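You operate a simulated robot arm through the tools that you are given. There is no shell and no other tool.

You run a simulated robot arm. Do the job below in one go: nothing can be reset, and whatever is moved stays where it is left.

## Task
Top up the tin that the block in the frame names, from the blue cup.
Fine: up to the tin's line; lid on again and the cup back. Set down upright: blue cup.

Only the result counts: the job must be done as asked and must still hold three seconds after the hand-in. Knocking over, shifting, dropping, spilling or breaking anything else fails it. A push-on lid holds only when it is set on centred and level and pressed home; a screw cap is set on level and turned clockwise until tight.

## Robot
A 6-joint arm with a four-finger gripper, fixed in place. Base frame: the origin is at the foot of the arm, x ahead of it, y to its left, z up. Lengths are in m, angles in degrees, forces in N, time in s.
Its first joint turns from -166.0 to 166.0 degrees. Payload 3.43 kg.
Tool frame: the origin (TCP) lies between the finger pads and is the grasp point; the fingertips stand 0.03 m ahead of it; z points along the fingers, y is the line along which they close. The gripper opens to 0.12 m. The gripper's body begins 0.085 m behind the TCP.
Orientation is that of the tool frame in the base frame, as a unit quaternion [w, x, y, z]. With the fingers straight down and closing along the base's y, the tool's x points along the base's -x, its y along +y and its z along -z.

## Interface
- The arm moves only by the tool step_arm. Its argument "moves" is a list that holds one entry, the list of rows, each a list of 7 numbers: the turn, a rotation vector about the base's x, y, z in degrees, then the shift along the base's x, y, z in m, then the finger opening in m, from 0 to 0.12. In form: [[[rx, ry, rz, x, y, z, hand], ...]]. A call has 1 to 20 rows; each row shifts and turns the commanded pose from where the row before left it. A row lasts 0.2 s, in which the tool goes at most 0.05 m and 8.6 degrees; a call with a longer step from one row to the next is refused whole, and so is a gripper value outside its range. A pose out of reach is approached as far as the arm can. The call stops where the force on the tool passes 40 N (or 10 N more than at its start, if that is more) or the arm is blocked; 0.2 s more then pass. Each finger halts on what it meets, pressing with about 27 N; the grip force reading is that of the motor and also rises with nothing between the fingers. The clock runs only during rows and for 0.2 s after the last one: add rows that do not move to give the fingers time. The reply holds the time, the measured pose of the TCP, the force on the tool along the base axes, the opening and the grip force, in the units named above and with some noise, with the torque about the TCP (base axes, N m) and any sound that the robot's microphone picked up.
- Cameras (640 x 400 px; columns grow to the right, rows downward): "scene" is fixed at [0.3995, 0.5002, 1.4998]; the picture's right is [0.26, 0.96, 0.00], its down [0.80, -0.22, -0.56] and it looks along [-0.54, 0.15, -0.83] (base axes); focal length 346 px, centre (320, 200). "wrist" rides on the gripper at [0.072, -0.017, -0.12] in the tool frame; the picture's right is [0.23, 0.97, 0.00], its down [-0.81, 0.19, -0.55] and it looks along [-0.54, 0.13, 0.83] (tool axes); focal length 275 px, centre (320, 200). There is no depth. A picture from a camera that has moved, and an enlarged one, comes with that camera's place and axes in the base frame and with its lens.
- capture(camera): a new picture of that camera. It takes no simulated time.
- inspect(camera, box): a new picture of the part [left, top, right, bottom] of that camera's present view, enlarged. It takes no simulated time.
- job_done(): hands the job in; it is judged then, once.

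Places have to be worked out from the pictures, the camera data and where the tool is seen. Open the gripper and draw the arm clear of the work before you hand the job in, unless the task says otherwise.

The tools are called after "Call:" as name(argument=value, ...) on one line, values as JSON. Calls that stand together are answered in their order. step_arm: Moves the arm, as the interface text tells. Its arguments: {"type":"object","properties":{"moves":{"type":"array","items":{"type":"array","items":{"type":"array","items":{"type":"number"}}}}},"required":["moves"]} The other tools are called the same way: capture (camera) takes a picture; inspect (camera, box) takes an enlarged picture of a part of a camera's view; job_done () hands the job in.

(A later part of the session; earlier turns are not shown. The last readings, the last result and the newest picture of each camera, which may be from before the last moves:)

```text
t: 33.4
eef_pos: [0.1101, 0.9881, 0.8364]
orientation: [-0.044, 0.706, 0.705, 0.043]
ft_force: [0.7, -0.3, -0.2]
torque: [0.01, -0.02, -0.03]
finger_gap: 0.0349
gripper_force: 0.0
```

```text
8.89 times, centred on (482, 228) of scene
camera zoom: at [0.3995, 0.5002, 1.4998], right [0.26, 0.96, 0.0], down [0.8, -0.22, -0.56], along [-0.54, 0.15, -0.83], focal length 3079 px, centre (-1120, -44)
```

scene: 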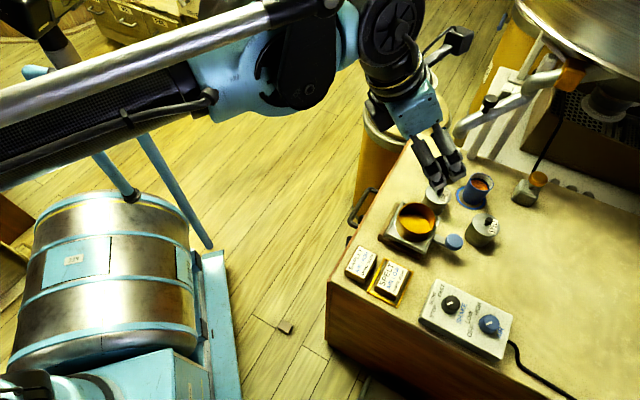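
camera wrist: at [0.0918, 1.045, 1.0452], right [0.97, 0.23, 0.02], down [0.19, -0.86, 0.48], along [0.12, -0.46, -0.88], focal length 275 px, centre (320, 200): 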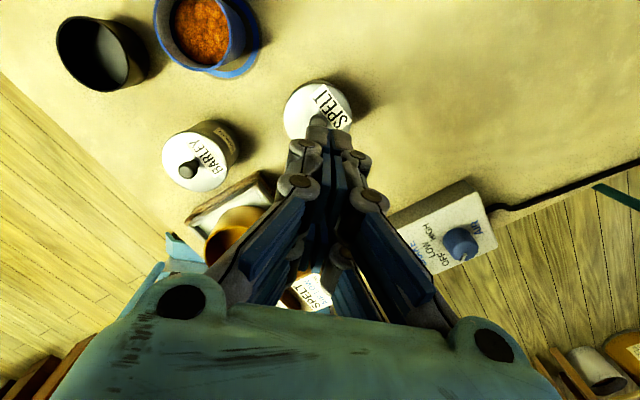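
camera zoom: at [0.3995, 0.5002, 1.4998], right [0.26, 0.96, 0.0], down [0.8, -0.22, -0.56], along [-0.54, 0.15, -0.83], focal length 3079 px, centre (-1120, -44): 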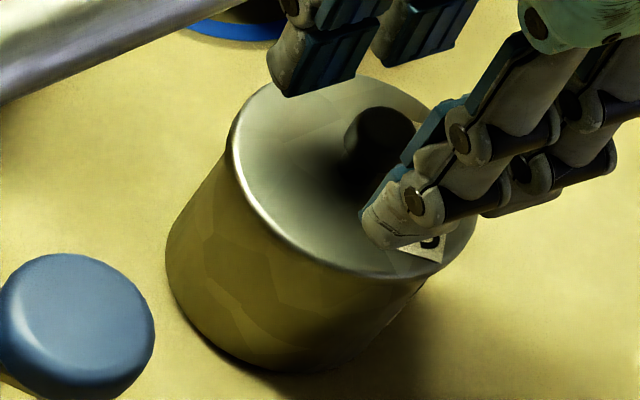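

The knob is at (0.108, 0.9905) and the tool is 3 mm too far in +x. I correct that and descend in small steps, watching for contact.

Call:
step_arm(moves=[[[0, 0, 0, -0.003, 0.001, -0.006, 0.035], [0, 0, 0, 0, 0, -0.006, 0.035], [0, 0, 0, 0, 0, -0.005, 0.035], [0, 0, 0, 0, 0, 0, 0.035], [0, 0, 0, 0, 0, 0, 0.035]]])

Call:
step_arm(moves=[[[0, 0, 0, 0, 0, -0.002, 0.035], [0, 0, 0, 0, 0, 0, 0.035]]])

Call:
step_arm(moves=[[[0, 0, 0, 0, 0, -0.002, 0.035], [0, 0, 0, 0, 0, 0, 0.035]]])

Call:
inspect(camera="scene", box=[462, 205, 502, 250])

Call:
inspect(camera="wrist", box=[200, 80, 440, 230])

```text
t: 34.6
eef_pos: [0.1061, 0.9902, 0.8185]
orientation: [-0.045, 0.707, 0.705, 0.041]
ft_force: [0.2, 0.5, 0.2]
torque: [-0.01, -0.01, -0.01]
finger_gap: 0.0349
gripper_force: 0.1
```

```text
t: 35.2
eef_pos: [0.106, 0.99, 0.8156]
orientation: [-0.045, 0.706, 0.705, 0.042]
ft_force: [0.7, -0.2, 0.3]
torque: [-0.01, 0.02, -0.01]
finger_gap: 0.0349
gripper_force: 0.0
```

```text
t: 35.8
eef_pos: [0.106, 0.988, 0.8138]
orientation: [-0.043, 0.706, 0.705, 0.043]
ft_force: [2.3, 2.0, 23.8]
torque: [-0.44, -0.24, -0.02]
finger_gap: 0.0365
gripper_force: 0.9
heard: snap
```

```text
8.89 times, centred on (482, 228) of scene
camera zoom: at [0.3995, 0.5002, 1.4998], right [0.26, 0.96, 0.0], down [0.8, -0.22, -0.56], along [-0.54, 0.15, -0.83], focal length 3079 px, centre (-1120, -44)
```

zoom: 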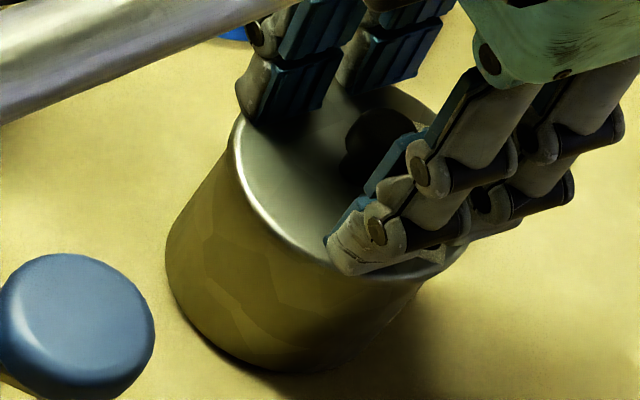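

```text
2.67 times, centred on (320, 155) of wrist
camera zoom: at [0.0904, 1.0446, 0.9439], right [0.97, 0.23, 0.03], down [0.19, -0.87, 0.45], along [0.12, -0.43, -0.89], focal length 734 px, centre (320, 320)
```

zoom: 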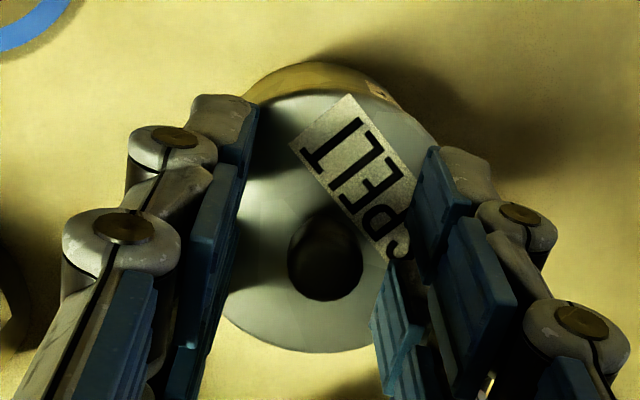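

Contact with the lid top occurred at TCP z≈0.814 (24 N), and the snap shows it was pressed back home, so lid top is z≈0.782. I back off 1.5 mm and close on the lower part of the knob.

Call:
step_arm(moves=[[[0, 0, 0, 0.0005, 0, 0.002, 0.035], [0, 0, 0, 0, 0, 0, 0.03], [0, 0, 0, 0, 0, 0, 0.025], [0, 0, 0, 0, 0, 0, 0.02], [0, 0, 0, 0, 0, 0, 0.016], [0, 0, 0, 0, 0, 0, 0.012], [0, 0, 0, 0, 0, 0, 0.008], [0, 0, 0, 0, 0, 0, 0.004], [0, 0, 0, 0, 0, 0, 0.0], [0, 0, 0, 0, 0, 0, 0.0]]])

Call:
inspect(camera="wrist", box=[200, 80, 440, 230])

Call:
inspect(camera="scene", box=[462, 205, 502, 250])

```text
t: 38.0
eef_pos: [0.1074, 0.9893, 0.8153]
orientation: [-0.044, 0.706, 0.705, 0.042]
ft_force: [-0.2, 0.2, -0.1]
torque: [0.03, 0.01, 0.0]
finger_gap: 0.0123
gripper_force: 26.7
heard: snap
```

```text
2.67 times, centred on (320, 155) of wrist
camera zoom: at [0.0909, 1.0451, 0.9442], right [0.97, 0.23, 0.03], down [0.19, -0.87, 0.45], along [0.12, -0.43, -0.89], focal length 734 px, centre (320, 320)
```

zoom: 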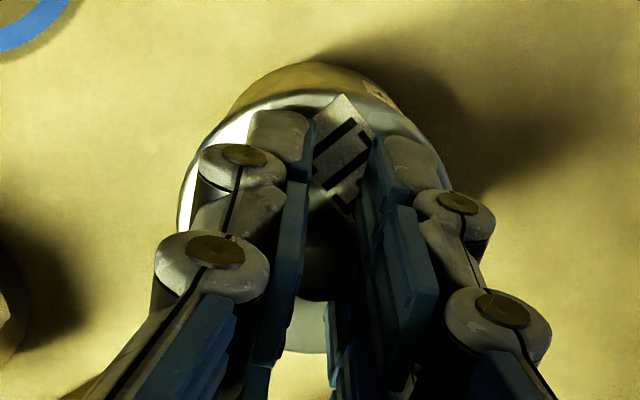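

```text
8.89 times, centred on (482, 228) of scene
camera zoom: at [0.3995, 0.5002, 1.4998], right [0.26, 0.96, 0.0], down [0.8, -0.22, -0.56], along [-0.54, 0.15, -0.83], focal length 3079 px, centre (-1120, -44)
```

zoom: 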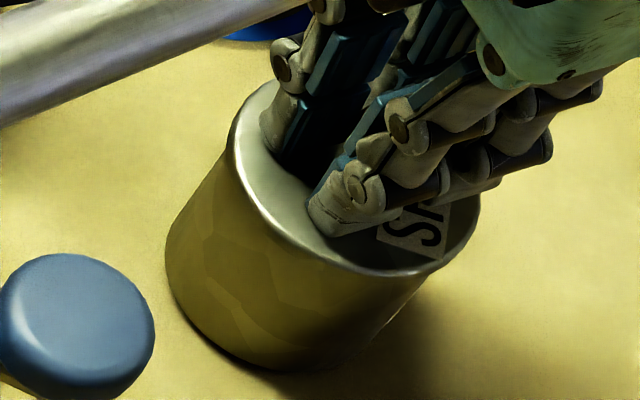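

Gripped again (12.3 mm) and the lid snapped off. This time I lift very slowly.

Call:
step_arm(moves=[[[0, 0, 0, 0, 0, 0.002, 0.0], [0, 0, 0, 0, 0, 0.003, 0.0], [0, 0, 0, 0, 0, 0.004, 0.0], [0, 0, 0, 0, 0, 0.004, 0.0], [0, 0, 0, 0, 0, 0.004, 0.0], [0, 0, 0, 0, 0, 0.004, 0.0], [0, 0, 0, 0, 0, 0.004, 0.0], [0, 0, 0, 0, 0, 0, 0.0]]])

Call:
inspect(camera="scene", box=[455, 195, 515, 245])

Call:
inspect(camera="wrist", box=[200, 80, 440, 230])

```text
t: 39.8
eef_pos: [0.107, 0.9889, 0.8392]
orientation: [-0.044, 0.707, 0.705, 0.042]
ft_force: [0.3, 0.4, -0.2]
torque: [-0.02, 0.01, -0.02]
finger_gap: 0.0121
gripper_force: 26.9
```

```text
8.00 times, centred on (485, 220) of scene
camera zoom: at [0.3995, 0.5002, 1.4998], right [0.26, 0.96, 0.0], down [0.8, -0.22, -0.56], along [-0.54, 0.15, -0.83], focal length 2771 px, centre (-1000, 40)
```

zoom: 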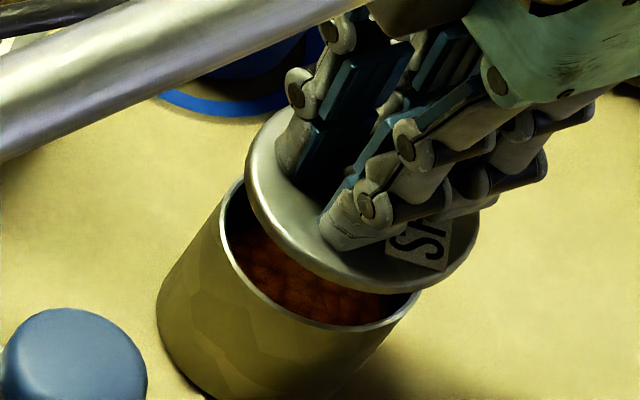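

```text
2.67 times, centred on (320, 155) of wrist
camera zoom: at [0.091, 1.0455, 0.9688], right [0.97, 0.23, 0.03], down [0.19, -0.87, 0.45], along [0.12, -0.43, -0.89], focal length 734 px, centre (320, 320)
```

zoom: 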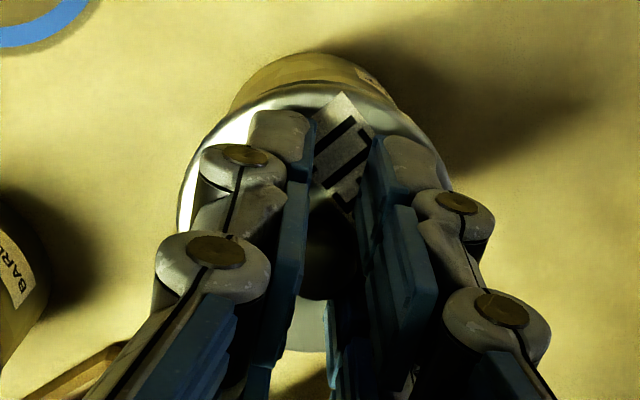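

The lid is free and the tin's contents are visible. I raise it a bit more, then carry it slowly to a clear spot on the table around (0.205, 0.965).

Call:
step_arm(moves=[[[0, 0, 0, 0, 0, 0.006, 0.0], [0, 0, 0, 0, 0, 0.008, 0.0], [0, 0, 0, 0, 0, 0.008, 0.0], [0, 0, 0, 0, 0, 0.006, 0.0], [0, 0, 0, 0.005, -0.001, 0.002, 0.0], [0, 0, 0, 0.01, -0.003, 0, 0.0], [0, 0, 0, 0.012, -0.003, 0, 0.0], [0, 0, 0, 0.012, -0.003, 0, 0.0], [0, 0, 0, 0.012, -0.003, 0, 0.0], [0, 0, 0, 0.012, -0.003, 0, 0.0], [0, 0, 0, 0.012, -0.003, 0, 0.0], [0, 0, 0, 0.012, -0.003, 0, 0.0], [0, 0, 0, 0.007, -0.001, 0, 0.0], [0, 0, 0, 0.003, 0, 0, 0.0], [0, 0, 0, 0, 0, 0, 0.0]]])

Call:
capture(camera="wrist")

Call:
inspect(camera="scene", box=[440, 190, 560, 310])

```text
t: 43.0
eef_pos: [0.1468, 0.9614, 0.8705]
orientation: [-0.043, 0.713, 0.698, 0.045]
ft_force: [0.5, -0.7, -0.1]
torque: [-0.01, -0.04, -0.02]
finger_gap: 0.0117
gripper_force: 26.6
out of reach, approached as far as the arm can: row 8, 9, 10, 11, 12, 13, 14
```

```text
taken
camera wrist: at [0.1299, 1.0177, 0.9994], right [0.98, 0.21, 0.03], down [0.17, -0.88, 0.45], along [0.12, -0.43, -0.89], focal length 275 px, centre (320, 200)
```

wrist: 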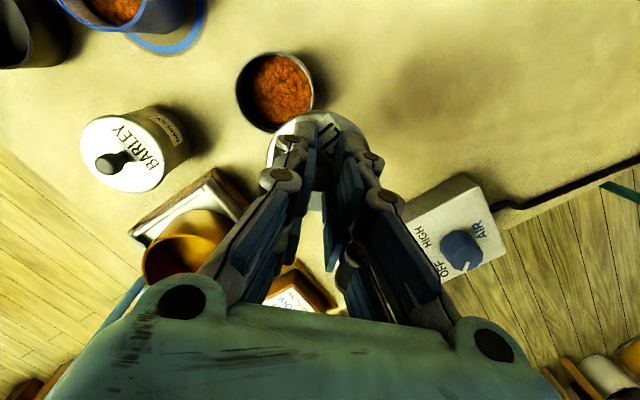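

```text
3.33 times, centred on (500, 250) of scene
camera zoom: at [0.3995, 0.5002, 1.4998], right [0.26, 0.96, 0.0], down [0.8, -0.22, -0.56], along [-0.54, 0.15, -0.83], focal length 1155 px, centre (-280, 33)
```

zoom: 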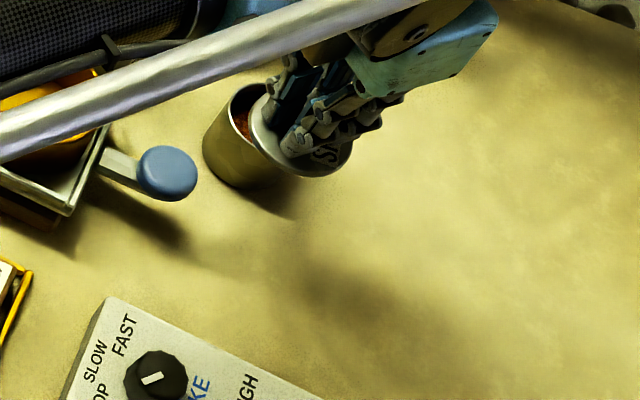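

The wrist joint is at its stop as the heading must follow the azimuth. I rotate the heading clockwise (−12°) while carrying the lid further to +x.

Call:
step_arm(moves=[[[0, 0, -3, 0, 0, 0, 0.0], [0, 0, -3, 0.002, 0, 0, 0.0], [0, 0, -2, 0.006, 0, 0, 0.0], [0, 0, -2, 0.01, 0, 0, 0.0], [0, 0, -2, 0.01, 0, 0, 0.0], [0, 0, -1, 0.01, 0, 0, 0.0], [0, 0, -1, 0.01, 0, 0, 0.0], [0, 0, 0, 0.006, 0, 0, 0.0], [0, 0, 0, 0.003, 0, 0, 0.0], [0, 0, 0, 0, 0, 0, 0.0], [0, 0, 0, 0, 0, 0, 0.0]]])

Call:
capture(camera="wrist")

Call:
inspect(camera="scene", box=[440, 190, 560, 310])

```text
t: 45.4
eef_pos: [0.2016, 0.963, 0.8692]
orientation: [-0.039, 0.786, 0.615, 0.048]
ft_force: [-0.7, 0.1, -0.3]
torque: [-0.03, -0.04, -0.02]
finger_gap: 0.0112
gripper_force: 26.8
```

```text
taken
camera wrist: at [0.1994, 1.0199, 0.9984], right [1.0, -0.02, 0.03], down [-0.03, -0.89, 0.45], along [0.02, -0.45, -0.89], focal length 275 px, centre (320, 200)
```

wrist: 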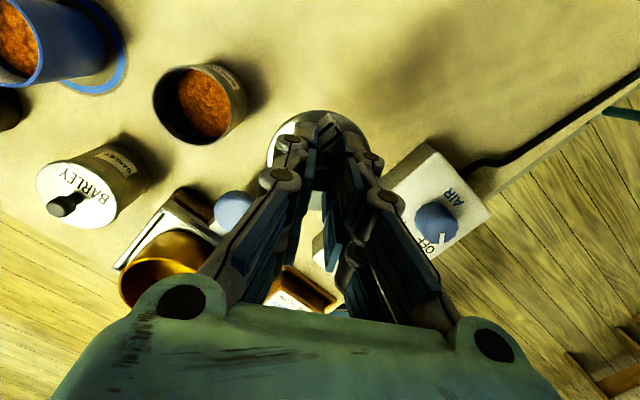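

```text
3.33 times, centred on (500, 250) of scene
camera zoom: at [0.3995, 0.5002, 1.4998], right [0.26, 0.96, 0.0], down [0.8, -0.22, -0.56], along [-0.54, 0.15, -0.83], focal length 1155 px, centre (-280, 33)
```

zoom: 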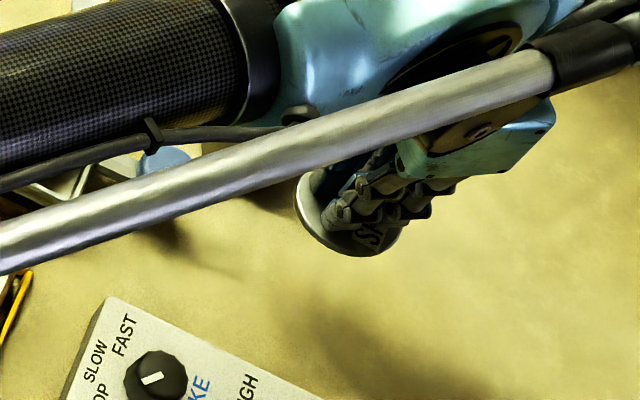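

The lid is at (0.202, 0.963), clear of the control box and tin. I lower it steadily, then in small steps until it touches the table.

Call:
step_arm(moves=[[[0, 0, 0, 0, 0, -0.01, 0.0], [0, 0, 0, 0, 0, -0.01, 0.0], [0, 0, 0, 0, 0, -0.01, 0.0], [0, 0, 0, 0, 0, -0.01, 0.0], [0, 0, 0, 0, 0, -0.01, 0.0], [0, 0, 0, 0, 0, -0.01, 0.0], [0, 0, 0, 0, 0, -0.01, 0.0], [0, 0, 0, 0, 0, -0.01, 0.0], [0, 0, 0, 0, 0, -0.004, 0.0], [0, 0, 0, 0, 0, 0, 0.0]]])

Call:
step_arm(moves=[[[0, 0, 0, 0, 0, -0.003, 0.0], [0, 0, 0, 0, 0, -0.003, 0.0], [0, 0, 0, 0, 0, 0, 0.0]]])

Call:
inspect(camera="scene", box=[440, 190, 560, 310])

Call:
inspect(camera="wrist", box=[200, 80, 440, 230])

```text
t: 47.6
eef_pos: [0.2038, 0.9617, 0.7846]
orientation: [-0.037, 0.787, 0.614, 0.046]
ft_force: [-0.1, 0.1, -0.1]
torque: [0.01, -0.01, -0.02]
finger_gap: 0.0116
gripper_force: 27.4
```

```text
t: 48.4
eef_pos: [0.2028, 0.9607, 0.7785]
orientation: [-0.039, 0.788, 0.613, 0.047]
ft_force: [0.5, -0.3, -0.8]
torque: [-0.01, 0.01, -0.02]
finger_gap: 0.0113
gripper_force: 26.9
```

```text
3.33 times, centred on (500, 250) of scene
camera zoom: at [0.3995, 0.5002, 1.4998], right [0.26, 0.96, 0.0], down [0.8, -0.22, -0.56], along [-0.54, 0.15, -0.83], focal length 1155 px, centre (-280, 33)
```

zoom: 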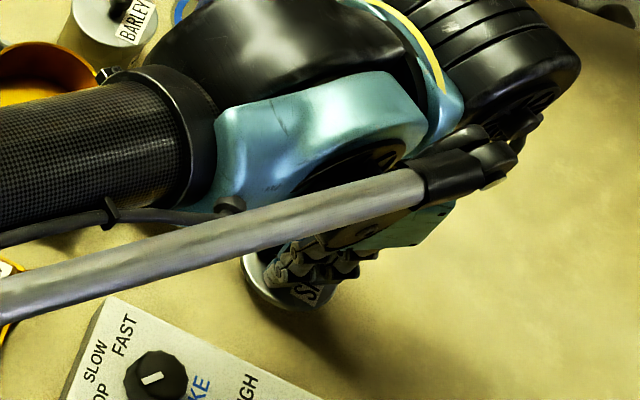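

```text
2.67 times, centred on (320, 155) of wrist
camera zoom: at [0.2002, 1.0192, 0.9078], right [1.0, -0.02, 0.03], down [-0.03, -0.89, 0.45], along [0.02, -0.45, -0.89], focal length 734 px, centre (320, 320)
```

zoom: 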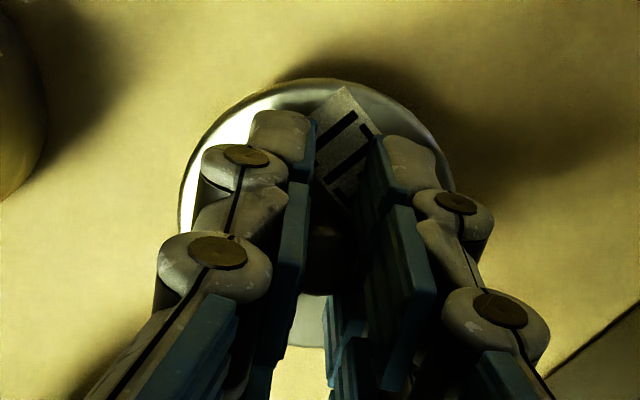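

No contact yet. I continue in 2–3 mm steps.

Call:
step_arm(moves=[[[0, 0, 0, 0, 0, -0.003, 0.0], [0, 0, 0, 0, 0, 0, 0.0]]])

Call:
step_arm(moves=[[[0, 0, 0, 0, 0, -0.003, 0.0], [0, 0, 0, 0, 0, 0, 0.0]]])

Call:
step_arm(moves=[[[0, 0, 0, 0, 0, -0.003, 0.0], [0, 0, 0, 0, 0, 0, 0.0]]])

```text
t: 49.0
eef_pos: [0.202, 0.9606, 0.777]
orientation: [-0.038, 0.787, 0.615, 0.048]
ft_force: [-0.1, 0.8, 0.2]
torque: [-0.02, 0.01, 0.03]
finger_gap: 0.0117
gripper_force: 26.8
```

```text
t: 49.6
eef_pos: [0.2038, 0.9611, 0.7735]
orientation: [-0.039, 0.787, 0.613, 0.047]
ft_force: [-0.3, -0.4, -0.4]
torque: [0.01, 0.02, 0.0]
finger_gap: 0.0118
gripper_force: 27.2
```

```text
t: 50.2
eef_pos: [0.2025, 0.9609, 0.7702]
orientation: [-0.039, 0.787, 0.614, 0.047]
ft_force: [0.1, 0.2, -0.1]
torque: [0.01, -0.01, -0.01]
finger_gap: 0.0116
gripper_force: 26.8
```

Still free at z = 0.770. I check the gap under the lid in the pictures and keep going down.

Call:
step_arm(moves=[[[0, 0, 0, 0, 0, -0.003, 0.0], [0, 0, 0, 0, 0, 0, 0.0]]])

Call:
step_arm(moves=[[[0, 0, 0, 0, 0, -0.003, 0.0], [0, 0, 0, 0, 0, 0, 0.0]]])

Call:
inspect(camera="wrist", box=[200, 80, 440, 230])

Call:
capture(camera="scene")

```text
t: 50.8
eef_pos: [0.203, 0.9618, 0.7684]
orientation: [-0.039, 0.787, 0.613, 0.047]
ft_force: [-0.1, 0.4, 0.1]
torque: [0.0, 0.02, 0.0]
finger_gap: 0.0117
gripper_force: 27.2
```

```text
t: 51.4
eef_pos: [0.2028, 0.9614, 0.7654]
orientation: [-0.039, 0.787, 0.614, 0.047]
ft_force: [0.0, 0.1, 0.0]
torque: [0.0, -0.01, 0.0]
finger_gap: 0.0116
gripper_force: 26.7
```

```text
2.67 times, centred on (320, 155) of wrist
camera zoom: at [0.2, 1.0194, 0.8943], right [1.0, -0.02, 0.03], down [-0.03, -0.89, 0.45], along [0.02, -0.45, -0.89], focal length 734 px, centre (320, 320)
```

zoom: 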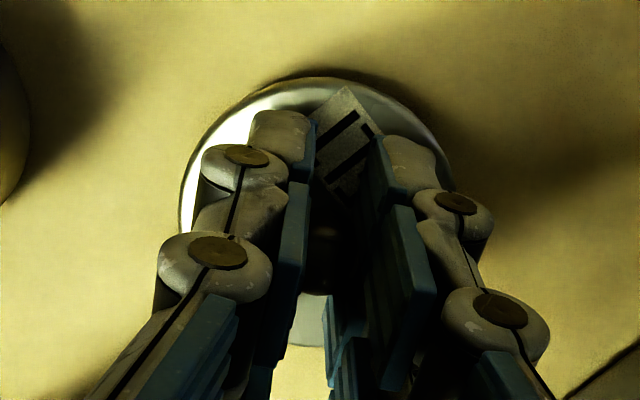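

```text
taken
```

scene: 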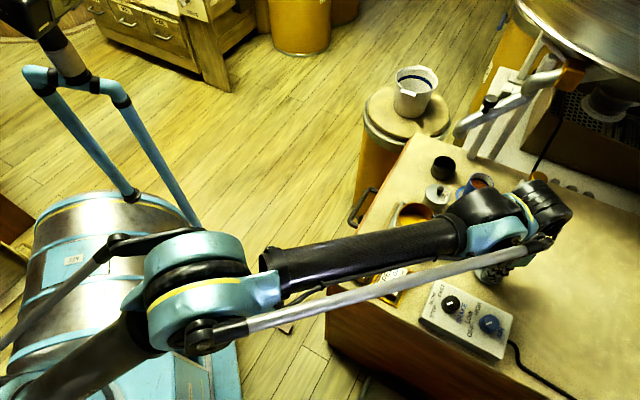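

The lid shadow is close under the rim now. I continue down in 2–3 mm steps to find contact.

Call:
step_arm(moves=[[[0, 0, 0, 0, 0, -0.0025, 0.0], [0, 0, 0, 0, 0, 0, 0.0]]])

Call:
step_arm(moves=[[[0, 0, 0, 0, 0, -0.0025, 0.0], [0, 0, 0, 0, 0, 0, 0.0]]])

Call:
step_arm(moves=[[[0, 0, 0, 0, 0, -0.0025, 0.0], [0, 0, 0, 0, 0, 0, 0.0]]])

Call:
inspect(camera="wrist", box=[200, 80, 440, 230])

```text
t: 52.0
eef_pos: [0.2027, 0.9611, 0.7628]
orientation: [-0.039, 0.787, 0.614, 0.046]
ft_force: [0.4, 0.7, -1.5]
torque: [0.0, -0.01, -0.02]
finger_gap: 0.0118
gripper_force: 26.7
```

```text
t: 52.6
eef_pos: [0.2036, 0.9615, 0.761]
orientation: [-0.038, 0.787, 0.614, 0.047]
ft_force: [-2.0, 1.6, 17.9]
torque: [-0.27, 0.23, 0.01]
finger_gap: 0.0116
gripper_force: 26.4
```

```text
t: 53.0
eef_pos: [0.1931, 0.9625, 0.7632]
orientation: [-0.035, 0.787, 0.614, 0.053]
ft_force: [1.1, 0.9, -0.1]
torque: [-0.03, 0.11, 0.05]
finger_gap: 0.0117
gripper_force: 26.8
stopped in row 2: the force on the tool passed its limit at 44 N (the readings are from after the stop); the commanded pose is now the measured one
```

```text
2.67 times, centred on (320, 155) of wrist
camera zoom: at [0.1895, 1.0189, 0.8909], right [1.0, -0.02, 0.04], down [-0.03, -0.89, 0.45], along [0.03, -0.45, -0.89], focal length 734 px, centre (320, 320)
```

zoom: 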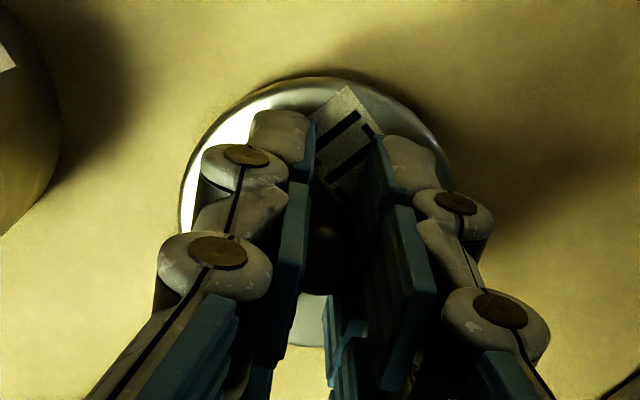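

Contact came at z≈0.761 and the extra step pushed too hard, sliding the lid 1 cm; it is still well clear of everything. I settle it gently and release.

Call:
step_arm(moves=[[[0, 0, 0, 0, 0, -0.001, 0.0], [0, 0, 0, 0, 0, 0, 0.005], [0, 0, 0, 0, 0, 0, 0.012], [0, 0, 0, 0, 0, 0, 0.018], [0, 0, 0, 0, 0, 0, 0.025], [0, 0, 0, 0, 0, 0, 0.03], [0, 0, 0, 0, 0, 0, 0.03]]])

Call:
inspect(camera="wrist", box=[200, 80, 440, 230])

```text
t: 54.6
eef_pos: [0.1937, 0.9611, 0.7627]
orientation: [-0.035, 0.786, 0.615, 0.052]
ft_force: [-0.1, 0.3, 5.0]
torque: [-0.04, 0.02, -0.01]
finger_gap: 0.0273
gripper_force: 0.1
```

```text
2.67 times, centred on (320, 155) of wrist
camera zoom: at [0.19, 1.0191, 0.89], right [1.0, -0.02, 0.04], down [-0.03, -0.89, 0.45], along [0.03, -0.45, -0.89], focal length 734 px, centre (320, 320)
```

zoom: 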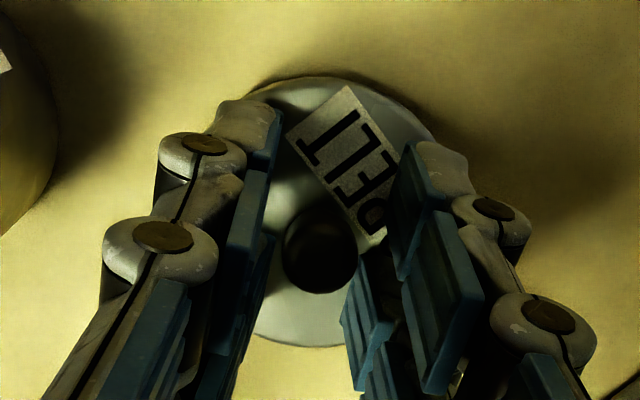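

The lid is on the table and released. I open a bit more and rise straight up to a viewing height, then look into the tin.

Call:
step_arm(moves=[[[0, 0, 0, 0, 0, 0.002, 0.035], [0, 0, 0, 0, 0, 0.003, 0.04], [0, 0, 0, 0, 0, 0.01, 0.04], [0, 0, 0, 0, 0, 0.02, 0.04], [0, 0, 0, 0, 0, 0.03, 0.04], [0, 0, 0, 0, 0, 0.04, 0.04], [0, 0, 0, 0, 0, 0.04, 0.04], [0, 0, 0, 0, 0, 0.03, 0.04], [0, 0, 0, -0.02, -0.02, 0, 0.04], [0, 0, 0, -0.02, -0.02, 0, 0.04], [0, 0, 0, 0, 0, 0, 0.04]]])

Call:
capture(camera="wrist")

Call:
capture(camera="scene")

```text
t: 57.0
eef_pos: [0.1526, 0.9177, 0.9377]
orientation: [-0.035, 0.787, 0.613, 0.053]
ft_force: [0.8, -0.8, 0.9]
torque: [-0.01, 0.03, 0.0]
finger_gap: 0.0399
gripper_force: 0.0
```

```text
taken
camera wrist: at [0.1496, 0.9769, 1.0662], right [1.0, -0.02, 0.04], down [-0.03, -0.89, 0.45], along [0.03, -0.45, -0.89], focal length 275 px, centre (320, 200)
```

wrist: 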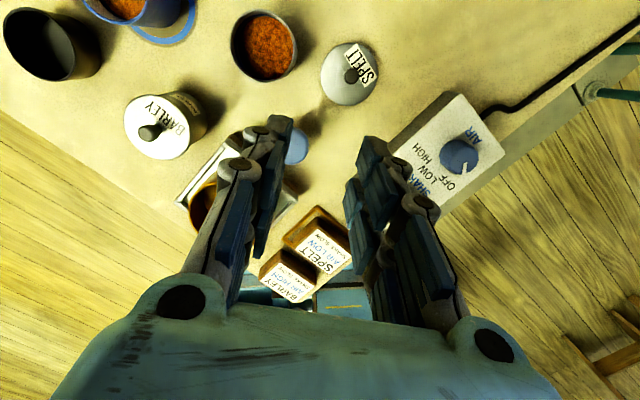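

```text
taken
```

scene: 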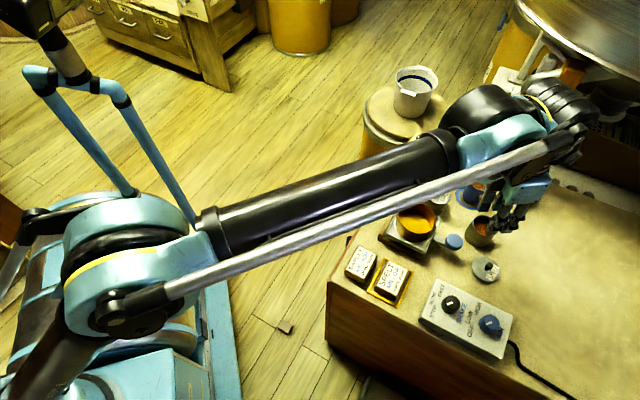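

The lid lies flat on the table, with the tin and everything else unmoved. I look into the tin and the cup.

Call:
inspect(camera="wrist", box=[215, 0, 315, 85])

Call:
inspect(camera="scene", box=[460, 205, 510, 245])

Call:
inspect(camera="scene", box=[440, 200, 540, 300])

```text
4.71 times, centred on (265, 42) of wrist
camera zoom: at [0.1496, 0.9769, 1.0662], right [1.0, -0.02, 0.04], down [-0.03, -0.89, 0.45], along [0.03, -0.45, -0.89], focal length 1295 px, centre (579, 941)
```

zoom: 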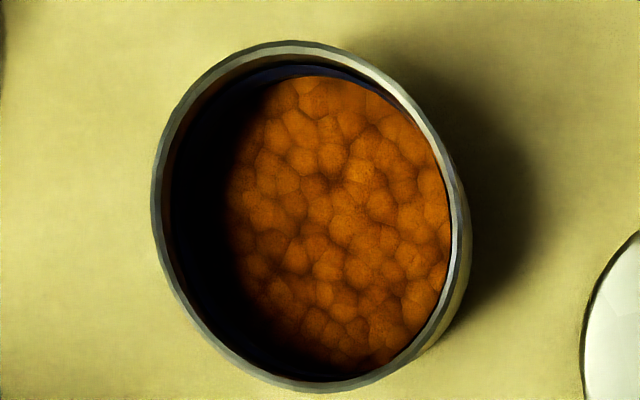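

```text
10.00 times, centred on (485, 225) of scene
camera zoom: at [0.3995, 0.5002, 1.4998], right [0.26, 0.96, 0.0], down [0.8, -0.22, -0.56], along [-0.54, 0.15, -0.83], focal length 3464 px, centre (-1330, -50)
```

zoom: 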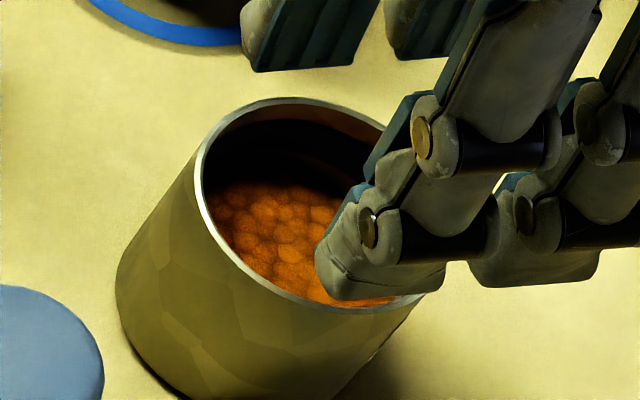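

```text
4.00 times, centred on (490, 250) of scene
camera zoom: at [0.3995, 0.5002, 1.4998], right [0.26, 0.96, 0.0], down [0.8, -0.22, -0.56], along [-0.54, 0.15, -0.83], focal length 1386 px, centre (-360, 0)
```

zoom: 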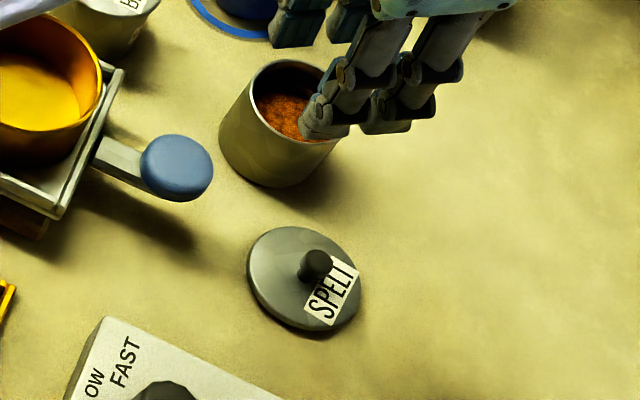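

I move the hand out of the fixed camera's way to see the tin's inner wall and fill line obliquely.

Call:
step_arm(moves=[[[0, 0, 0, -0.01, -0.03, 0.02, 0.06], [0, 0, 0, -0.01, -0.04, 0.02, 0.08], [0, 0, 0, -0.01, -0.04, 0.02, 0.08], [0, 0, 0, -0.01, -0.04, 0.02, 0.08], [0, 0, 0, 0, 0, 0, 0.08]]])

Call:
inspect(camera="scene", box=[465, 208, 500, 240])

Call:
inspect(camera="wrist", box=[160, 0, 400, 110])

```text
t: 58.2
eef_pos: [0.1124, 0.7711, 1.0131]
orientation: [-0.036, 0.787, 0.614, 0.052]
ft_force: [0.3, -0.2, 0.1]
torque: [0.01, 0.01, -0.01]
finger_gap: 0.0802
gripper_force: 0.1
```

```text
12.50 times, centred on (482, 224) of scene
camera zoom: at [0.3995, 0.5002, 1.4998], right [0.26, 0.96, 0.0], down [0.8, -0.22, -0.56], along [-0.54, 0.15, -0.83], focal length 4330 px, centre (-1711, -100)
```

zoom: 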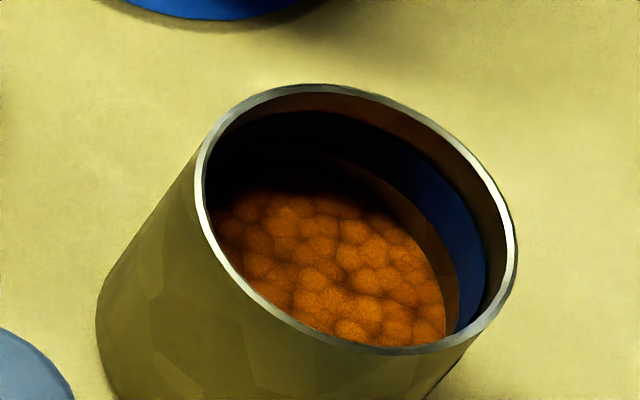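

```text
2.67 times, centred on (280, 55) of wrist
camera zoom: at [0.1085, 0.8283, 1.1425], right [1.0, -0.02, 0.04], down [-0.03, -0.89, 0.45], along [0.03, -0.45, -0.89], focal length 734 px, centre (427, 587)
```

zoom: 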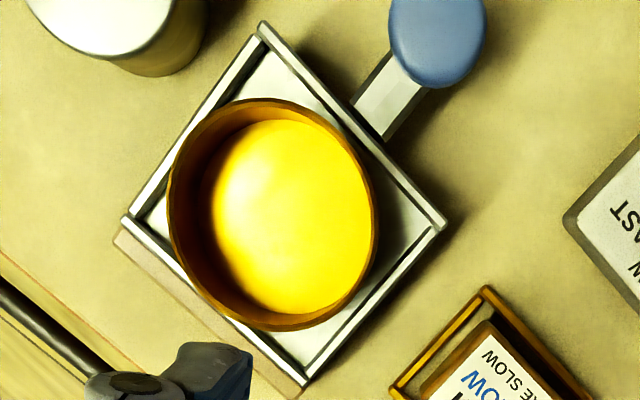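

The tin has a blue band on its inner wall as the line, and the grain sits below it. I zoom in further to measure both.

Call:
inspect(camera="scene", box=[478, 210, 500, 236])

Call:
inspect(camera="scene", box=[455, 165, 505, 210])

```text
15.38 times, centred on (489, 223) of scene
camera zoom: at [0.3995, 0.5002, 1.4998], right [0.26, 0.96, 0.0], down [0.8, -0.22, -0.56], along [-0.54, 0.15, -0.83], focal length 5329 px, centre (-2280, -154)
```

zoom: 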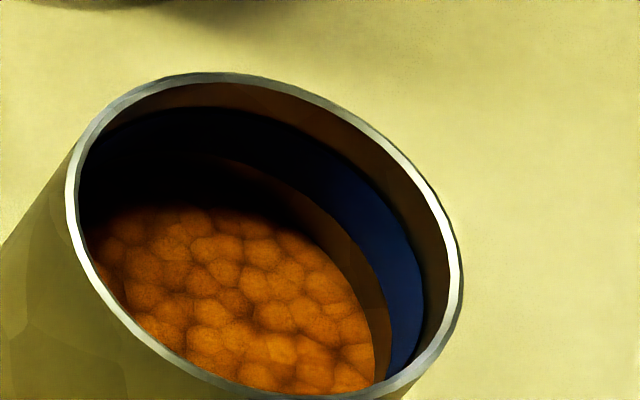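

```text
8.89 times, centred on (480, 188) of scene
camera zoom: at [0.3995, 0.5002, 1.4998], right [0.26, 0.96, 0.0], down [0.8, -0.22, -0.56], along [-0.54, 0.15, -0.83], focal length 3079 px, centre (-1102, 311)
```

zoom: 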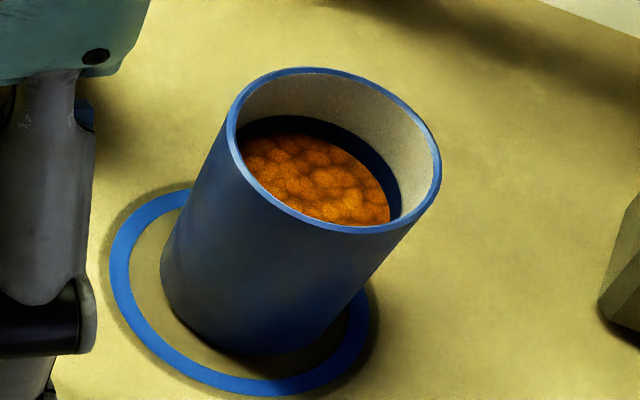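

Measured along the inner wall, the blue band spans about 0.8–2.1 cm below the rim and the grain is about 2.75 cm down. I need to raise it by roughly 1.3 cm. Next I go for the cup: heading back to 90°, tilt to 45°, hovering high in front of it for an accurate look.

Call:
step_arm(moves=[[[0, 0, 7, 0, 0, 0, 0.1], [0, 0, 6, -0.01, 0.01, 0, 0.1], [6.4, 0, 0, -0.02, 0.025, 0, 0.1], [6.4, 0, 0, -0.02, 0.025, 0, 0.1], [6.4, 0, 0, -0.02, 0.025, 0, 0.1], [6.4, 0, 0, -0.02, 0.025, 0, 0.1], [6.4, 0, 0, -0.02, 0.025, 0, 0.1], [6, 0, 0, 0, 0.025, 0, 0.1], [0, 0, 0, 0, 0, 0, 0.1], [0, 0, 0, 0, 0, 0, 0.1]]])

Call:
capture(camera="wrist")

Call:
capture(camera="scene")

```text
t: 60.4
eef_pos: [0.0046, 0.9347, 1.0171]
orientation: [-0.272, 0.66, 0.645, 0.274]
ft_force: [-0.3, -0.2, -0.3]
torque: [0.0, -0.02, 0.02]
finger_gap: 0.1001
gripper_force: 0.1
```

```text
taken
camera wrist: at [-0.0124, 0.8984, 1.1533], right [0.98, 0.14, 0.16], down [0.17, -0.97, -0.19], along [0.13, 0.21, -0.97], focal length 275 px, centre (320, 200)
```

wrist: 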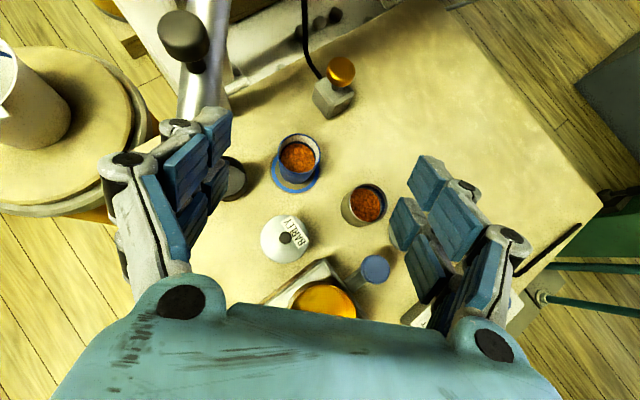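

```text
taken
```

scene: 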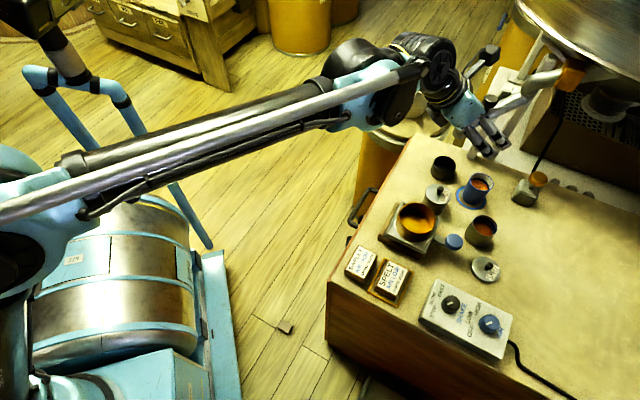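

The 45° tilt is reachable. I zoom on the cup to compute its position and rim height from this pose.

Call:
inspect(camera="wrist", box=[240, 110, 400, 210])

Call:
inspect(camera="wrist", box=[240, 170, 400, 270])

```text
4.00 times, centred on (320, 160) of wrist
camera zoom: at [-0.0124, 0.8984, 1.1533], right [0.98, 0.14, 0.16], down [0.17, -0.97, -0.19], along [0.13, 0.21, -0.97], focal length 1101 px, centre (320, 360)
```

zoom: 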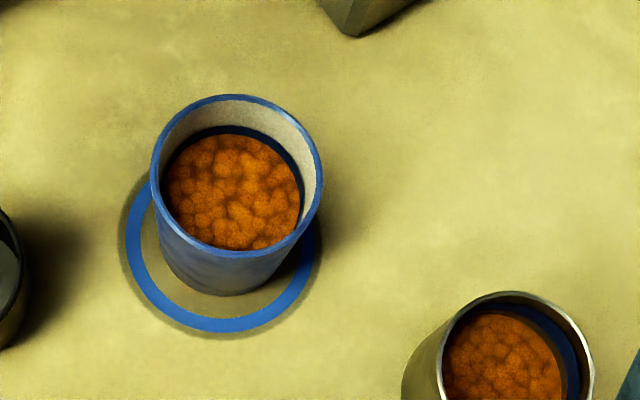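

```text
4.00 times, centred on (320, 220) of wrist
camera zoom: at [-0.0124, 0.8984, 1.1533], right [0.98, 0.14, 0.16], down [0.17, -0.97, -0.19], along [0.13, 0.21, -0.97], focal length 1101 px, centre (320, 120)
```

zoom: 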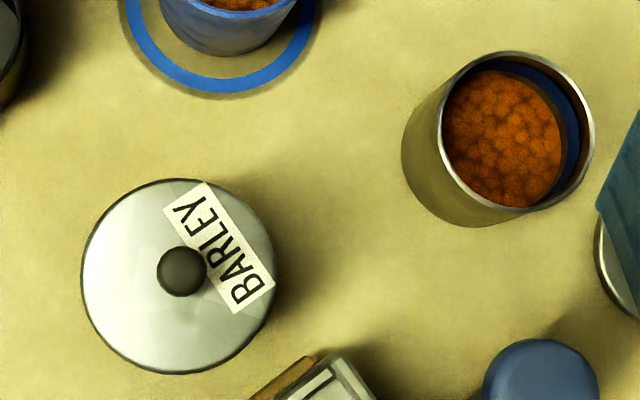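

Cup centre (−0.003, 1.036), rim z≈0.793; tin centre (0.108, 0.989); barley knob at (−0.003, 0.920), which the tilted hand clears. I go to a pre-grasp 12 cm back along the tool axis and check.

Call:
step_arm(moves=[[[0, 0, 1.3, -0.0015, 0.001, -0.033, 0.09], [0, 0, 0, -0.0015, 0.0015, -0.033, 0.08], [0, 0, 0, -0.0015, 0.0015, -0.033, 0.078], [0, 0, 0, -0.0015, 0.0015, -0.033, 0.078], [0, 0, 0, -0.0015, 0.0015, -0.032, 0.078], [0, 0, 0, 0, 0, 0, 0.078], [0, 0, 0, 0, 0, 0, 0.078]]])

Call:
capture(camera="wrist")

Call:
inspect(camera="scene", box=[390, 110, 550, 240])

```text
t: 62.0
eef_pos: [-0.0031, 0.9394, 0.8537]
orientation: [-0.274, 0.652, 0.653, 0.27]
ft_force: [-0.2, -0.2, 0.7]
torque: [-0.02, -0.01, 0.0]
finger_gap: 0.0781
gripper_force: 0.1
```

```text
taken
camera wrist: at [-0.0196, 0.9027, 0.9895], right [0.97, 0.16, 0.16], down [0.19, -0.96, -0.19], along [0.12, 0.21, -0.97], focal length 275 px, centre (320, 200)
```

wrist: 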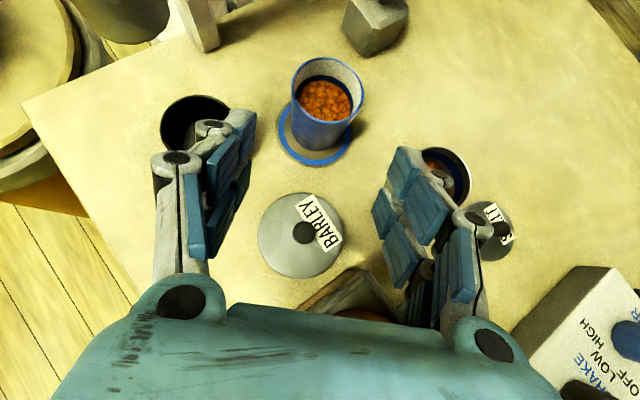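

```text
3.08 times, centred on (470, 175) of scene
camera zoom: at [0.3995, 0.5002, 1.4998], right [0.26, 0.96, 0.0], down [0.8, -0.22, -0.56], along [-0.54, 0.15, -0.83], focal length 1066 px, centre (-142, 277)
```

zoom: 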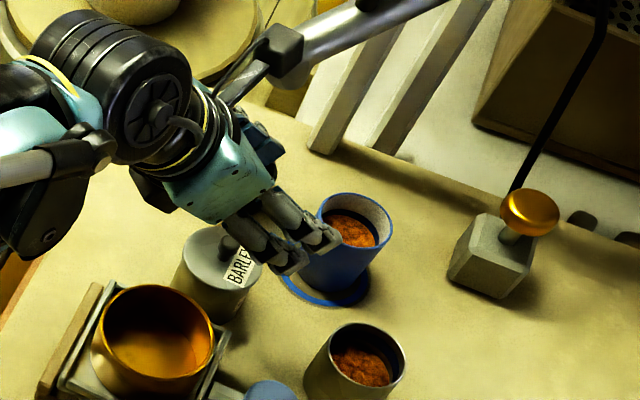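

The cup projects to (−0.0035, 1.036), consistent. The wrist stays about 7 cm clear of the tube's black knob at (−0.098, 1.03, 0.98). I advance along the tool axis to surround the cup.

Call:
step_arm(moves=[[[0, 0, 0, 0, 0.015, -0.0143, 0.078], [0, 0, 0, 0, 0.015, -0.0143, 0.078], [0, 0, 0, 0, 0.015, -0.0143, 0.078], [0, 0, 0, 0, 0.015, -0.0143, 0.078], [0, 0, 0, 0, 0, 0, 0.078]]])

Call:
capture(camera="wrist")

Call:
inspect(camera="scene", box=[420, 130, 520, 220])

```text
t: 63.2
eef_pos: [-0.0026, 0.9977, 0.7958]
orientation: [-0.275, 0.653, 0.652, 0.271]
ft_force: [0.0, 0.3, 0.2]
torque: [-0.02, 0.0, 0.0]
finger_gap: 0.078
gripper_force: 0.1
```

```text
taken
camera wrist: at [-0.0195, 0.962, 0.9311], right [0.97, 0.16, 0.16], down [0.19, -0.96, -0.19], along [0.12, 0.21, -0.97], focal length 275 px, centre (320, 200)
```

wrist: 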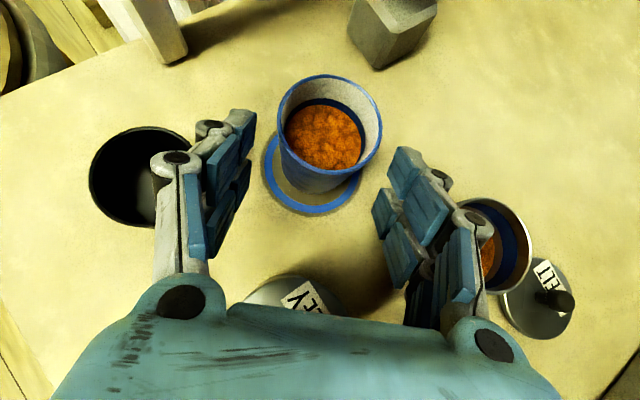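

```text
4.44 times, centred on (470, 175) of scene
camera zoom: at [0.3995, 0.5002, 1.4998], right [0.26, 0.96, 0.0], down [0.8, -0.22, -0.56], along [-0.54, 0.15, -0.83], focal length 1540 px, centre (-347, 311)
```

zoom: 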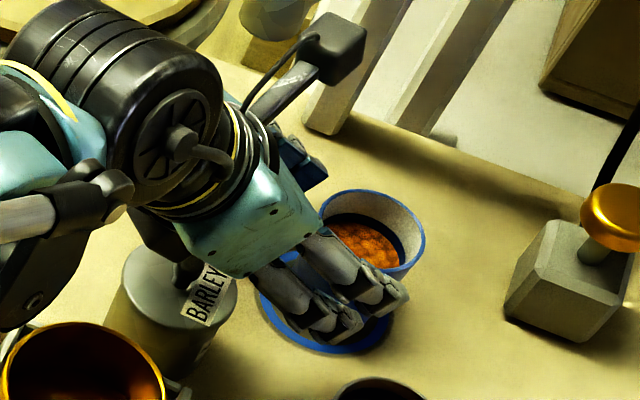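

I check the exact rim position before the final advance.

Call:
inspect(camera="wrist", box=[230, 60, 430, 220])

```text
2.50 times, centred on (330, 140) of wrist
camera zoom: at [-0.0195, 0.962, 0.9311], right [0.97, 0.16, 0.16], down [0.19, -0.96, -0.19], along [0.12, 0.21, -0.97], focal length 688 px, centre (295, 350)
```

zoom: 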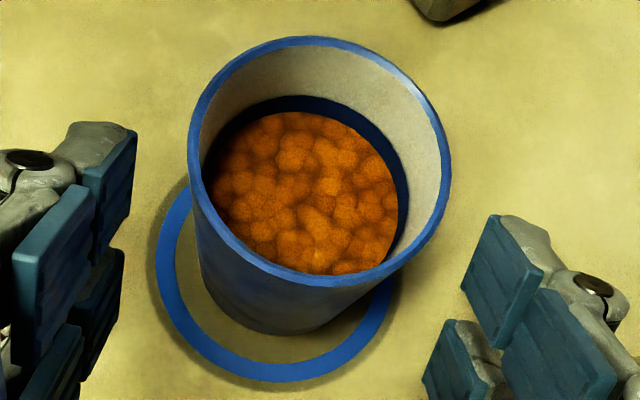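

Cup centre is confirmed at (−0.0037, 1.0355). I advance the final 4 cm with the fingers slightly narrowed.

Call:
step_arm(moves=[[[0, 0, 0, 0, 0.01, -0.0095, 0.074], [0, 0, 0, -0.0003, 0.01, -0.009, 0.072], [0, 0, 0, 0, 0.0104, -0.009, 0.072], [0, 0, 0, 0, 0, 0, 0.072]]])

Call:
capture(camera="wrist")

Call:
inspect(camera="scene", box=[420, 130, 520, 220])

```text
t: 64.1
eef_pos: [-0.0104, 1.0292, 0.7719]
orientation: [-0.27, 0.651, 0.653, 0.276]
ft_force: [12.1, -2.9, 35.0]
torque: [-3.57, 0.39, 1.13]
finger_gap: 0.0718
gripper_force: 0.1
stopped in row 4: the force on the tool passed its limit at 44 N (the readings are from after the stop); the commanded pose is now the measured one
```

```text
taken
camera wrist: at [-0.0287, 0.992, 0.9069], right [0.97, 0.16, 0.17], down [0.2, -0.96, -0.19], along [0.13, 0.22, -0.97], focal length 275 px, centre (320, 200)
```

wrist: 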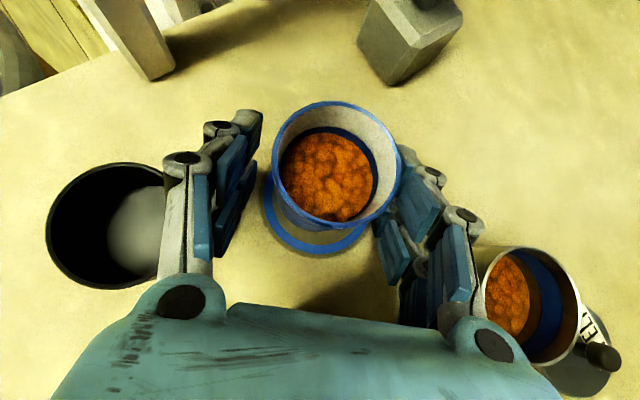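

```text
4.44 times, centred on (470, 175) of scene
camera zoom: at [0.3995, 0.5002, 1.4998], right [0.26, 0.96, 0.0], down [0.8, -0.22, -0.56], along [-0.54, 0.15, -0.83], focal length 1540 px, centre (-347, 311)
```

zoom: 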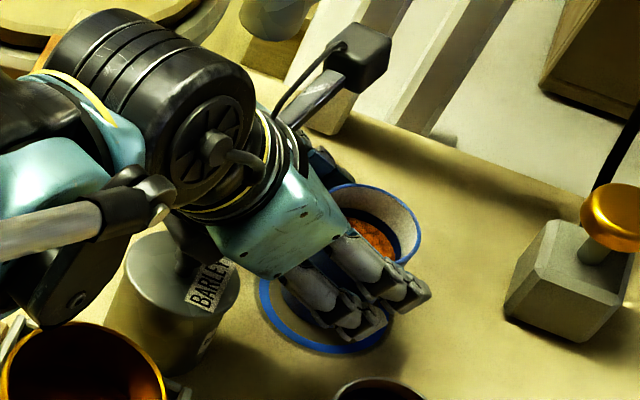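

A ~44 N contact, and the moment (about 10 cm behind the TCP) suggests the hand's underside met the barley knob. I back off straight away along the approach path and check.

Call:
step_arm(moves=[[[0, 0, 0, 0, -0.003, 0.006, 0.078], [0, 0, 0, 0.003, -0.01, 0.0115, 0.078], [0, 0, 0, 0.003, -0.012, 0.012, 0.078], [0, 0, 0, 0, -0.02, 0.02, 0.078], [0, 0, 0, 0, -0.02, 0.02, 0.078], [0, 0, 0, 0, -0.02, 0.03, 0.078], [0, 0, 0, 0, 0, 0, 0.078]]])

Call:
inspect(camera="scene", box=[410, 160, 510, 250])

Call:
capture(camera="wrist")

```text
t: 65.7
eef_pos: [-0.0068, 0.9442, 0.8692]
orientation: [-0.272, 0.65, 0.654, 0.275]
ft_force: [0.1, 0.3, -0.5]
torque: [0.0, -0.02, 0.0]
finger_gap: 0.0782
gripper_force: 0.2
```

```text
4.44 times, centred on (460, 205) of scene
camera zoom: at [0.3995, 0.5002, 1.4998], right [0.26, 0.96, 0.0], down [0.8, -0.22, -0.56], along [-0.54, 0.15, -0.83], focal length 1540 px, centre (-302, 178)
```

zoom: 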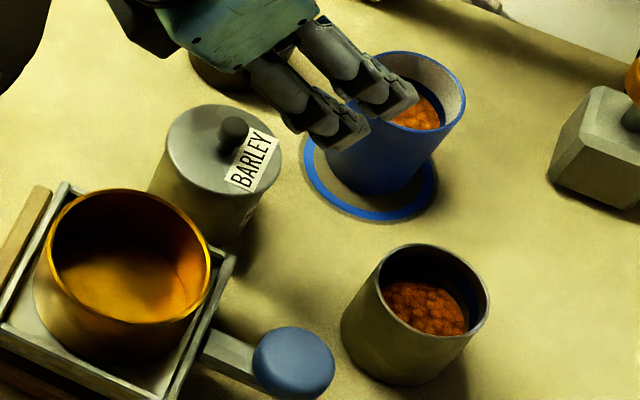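

```text
taken
camera wrist: at [-0.0243, 0.9096, 1.0049], right [0.97, 0.16, 0.17], down [0.2, -0.96, -0.19], along [0.13, 0.22, -0.97], focal length 275 px, centre (320, 200)
```

wrist: 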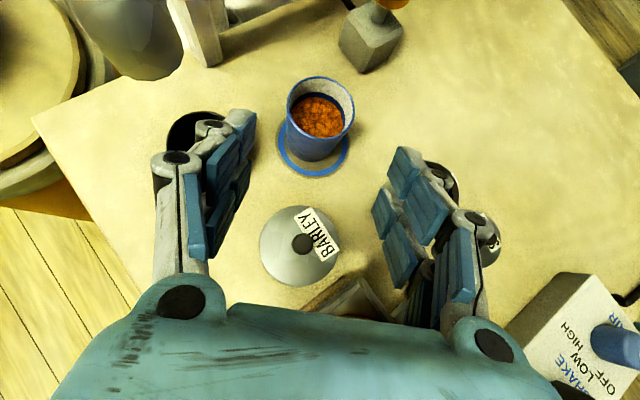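

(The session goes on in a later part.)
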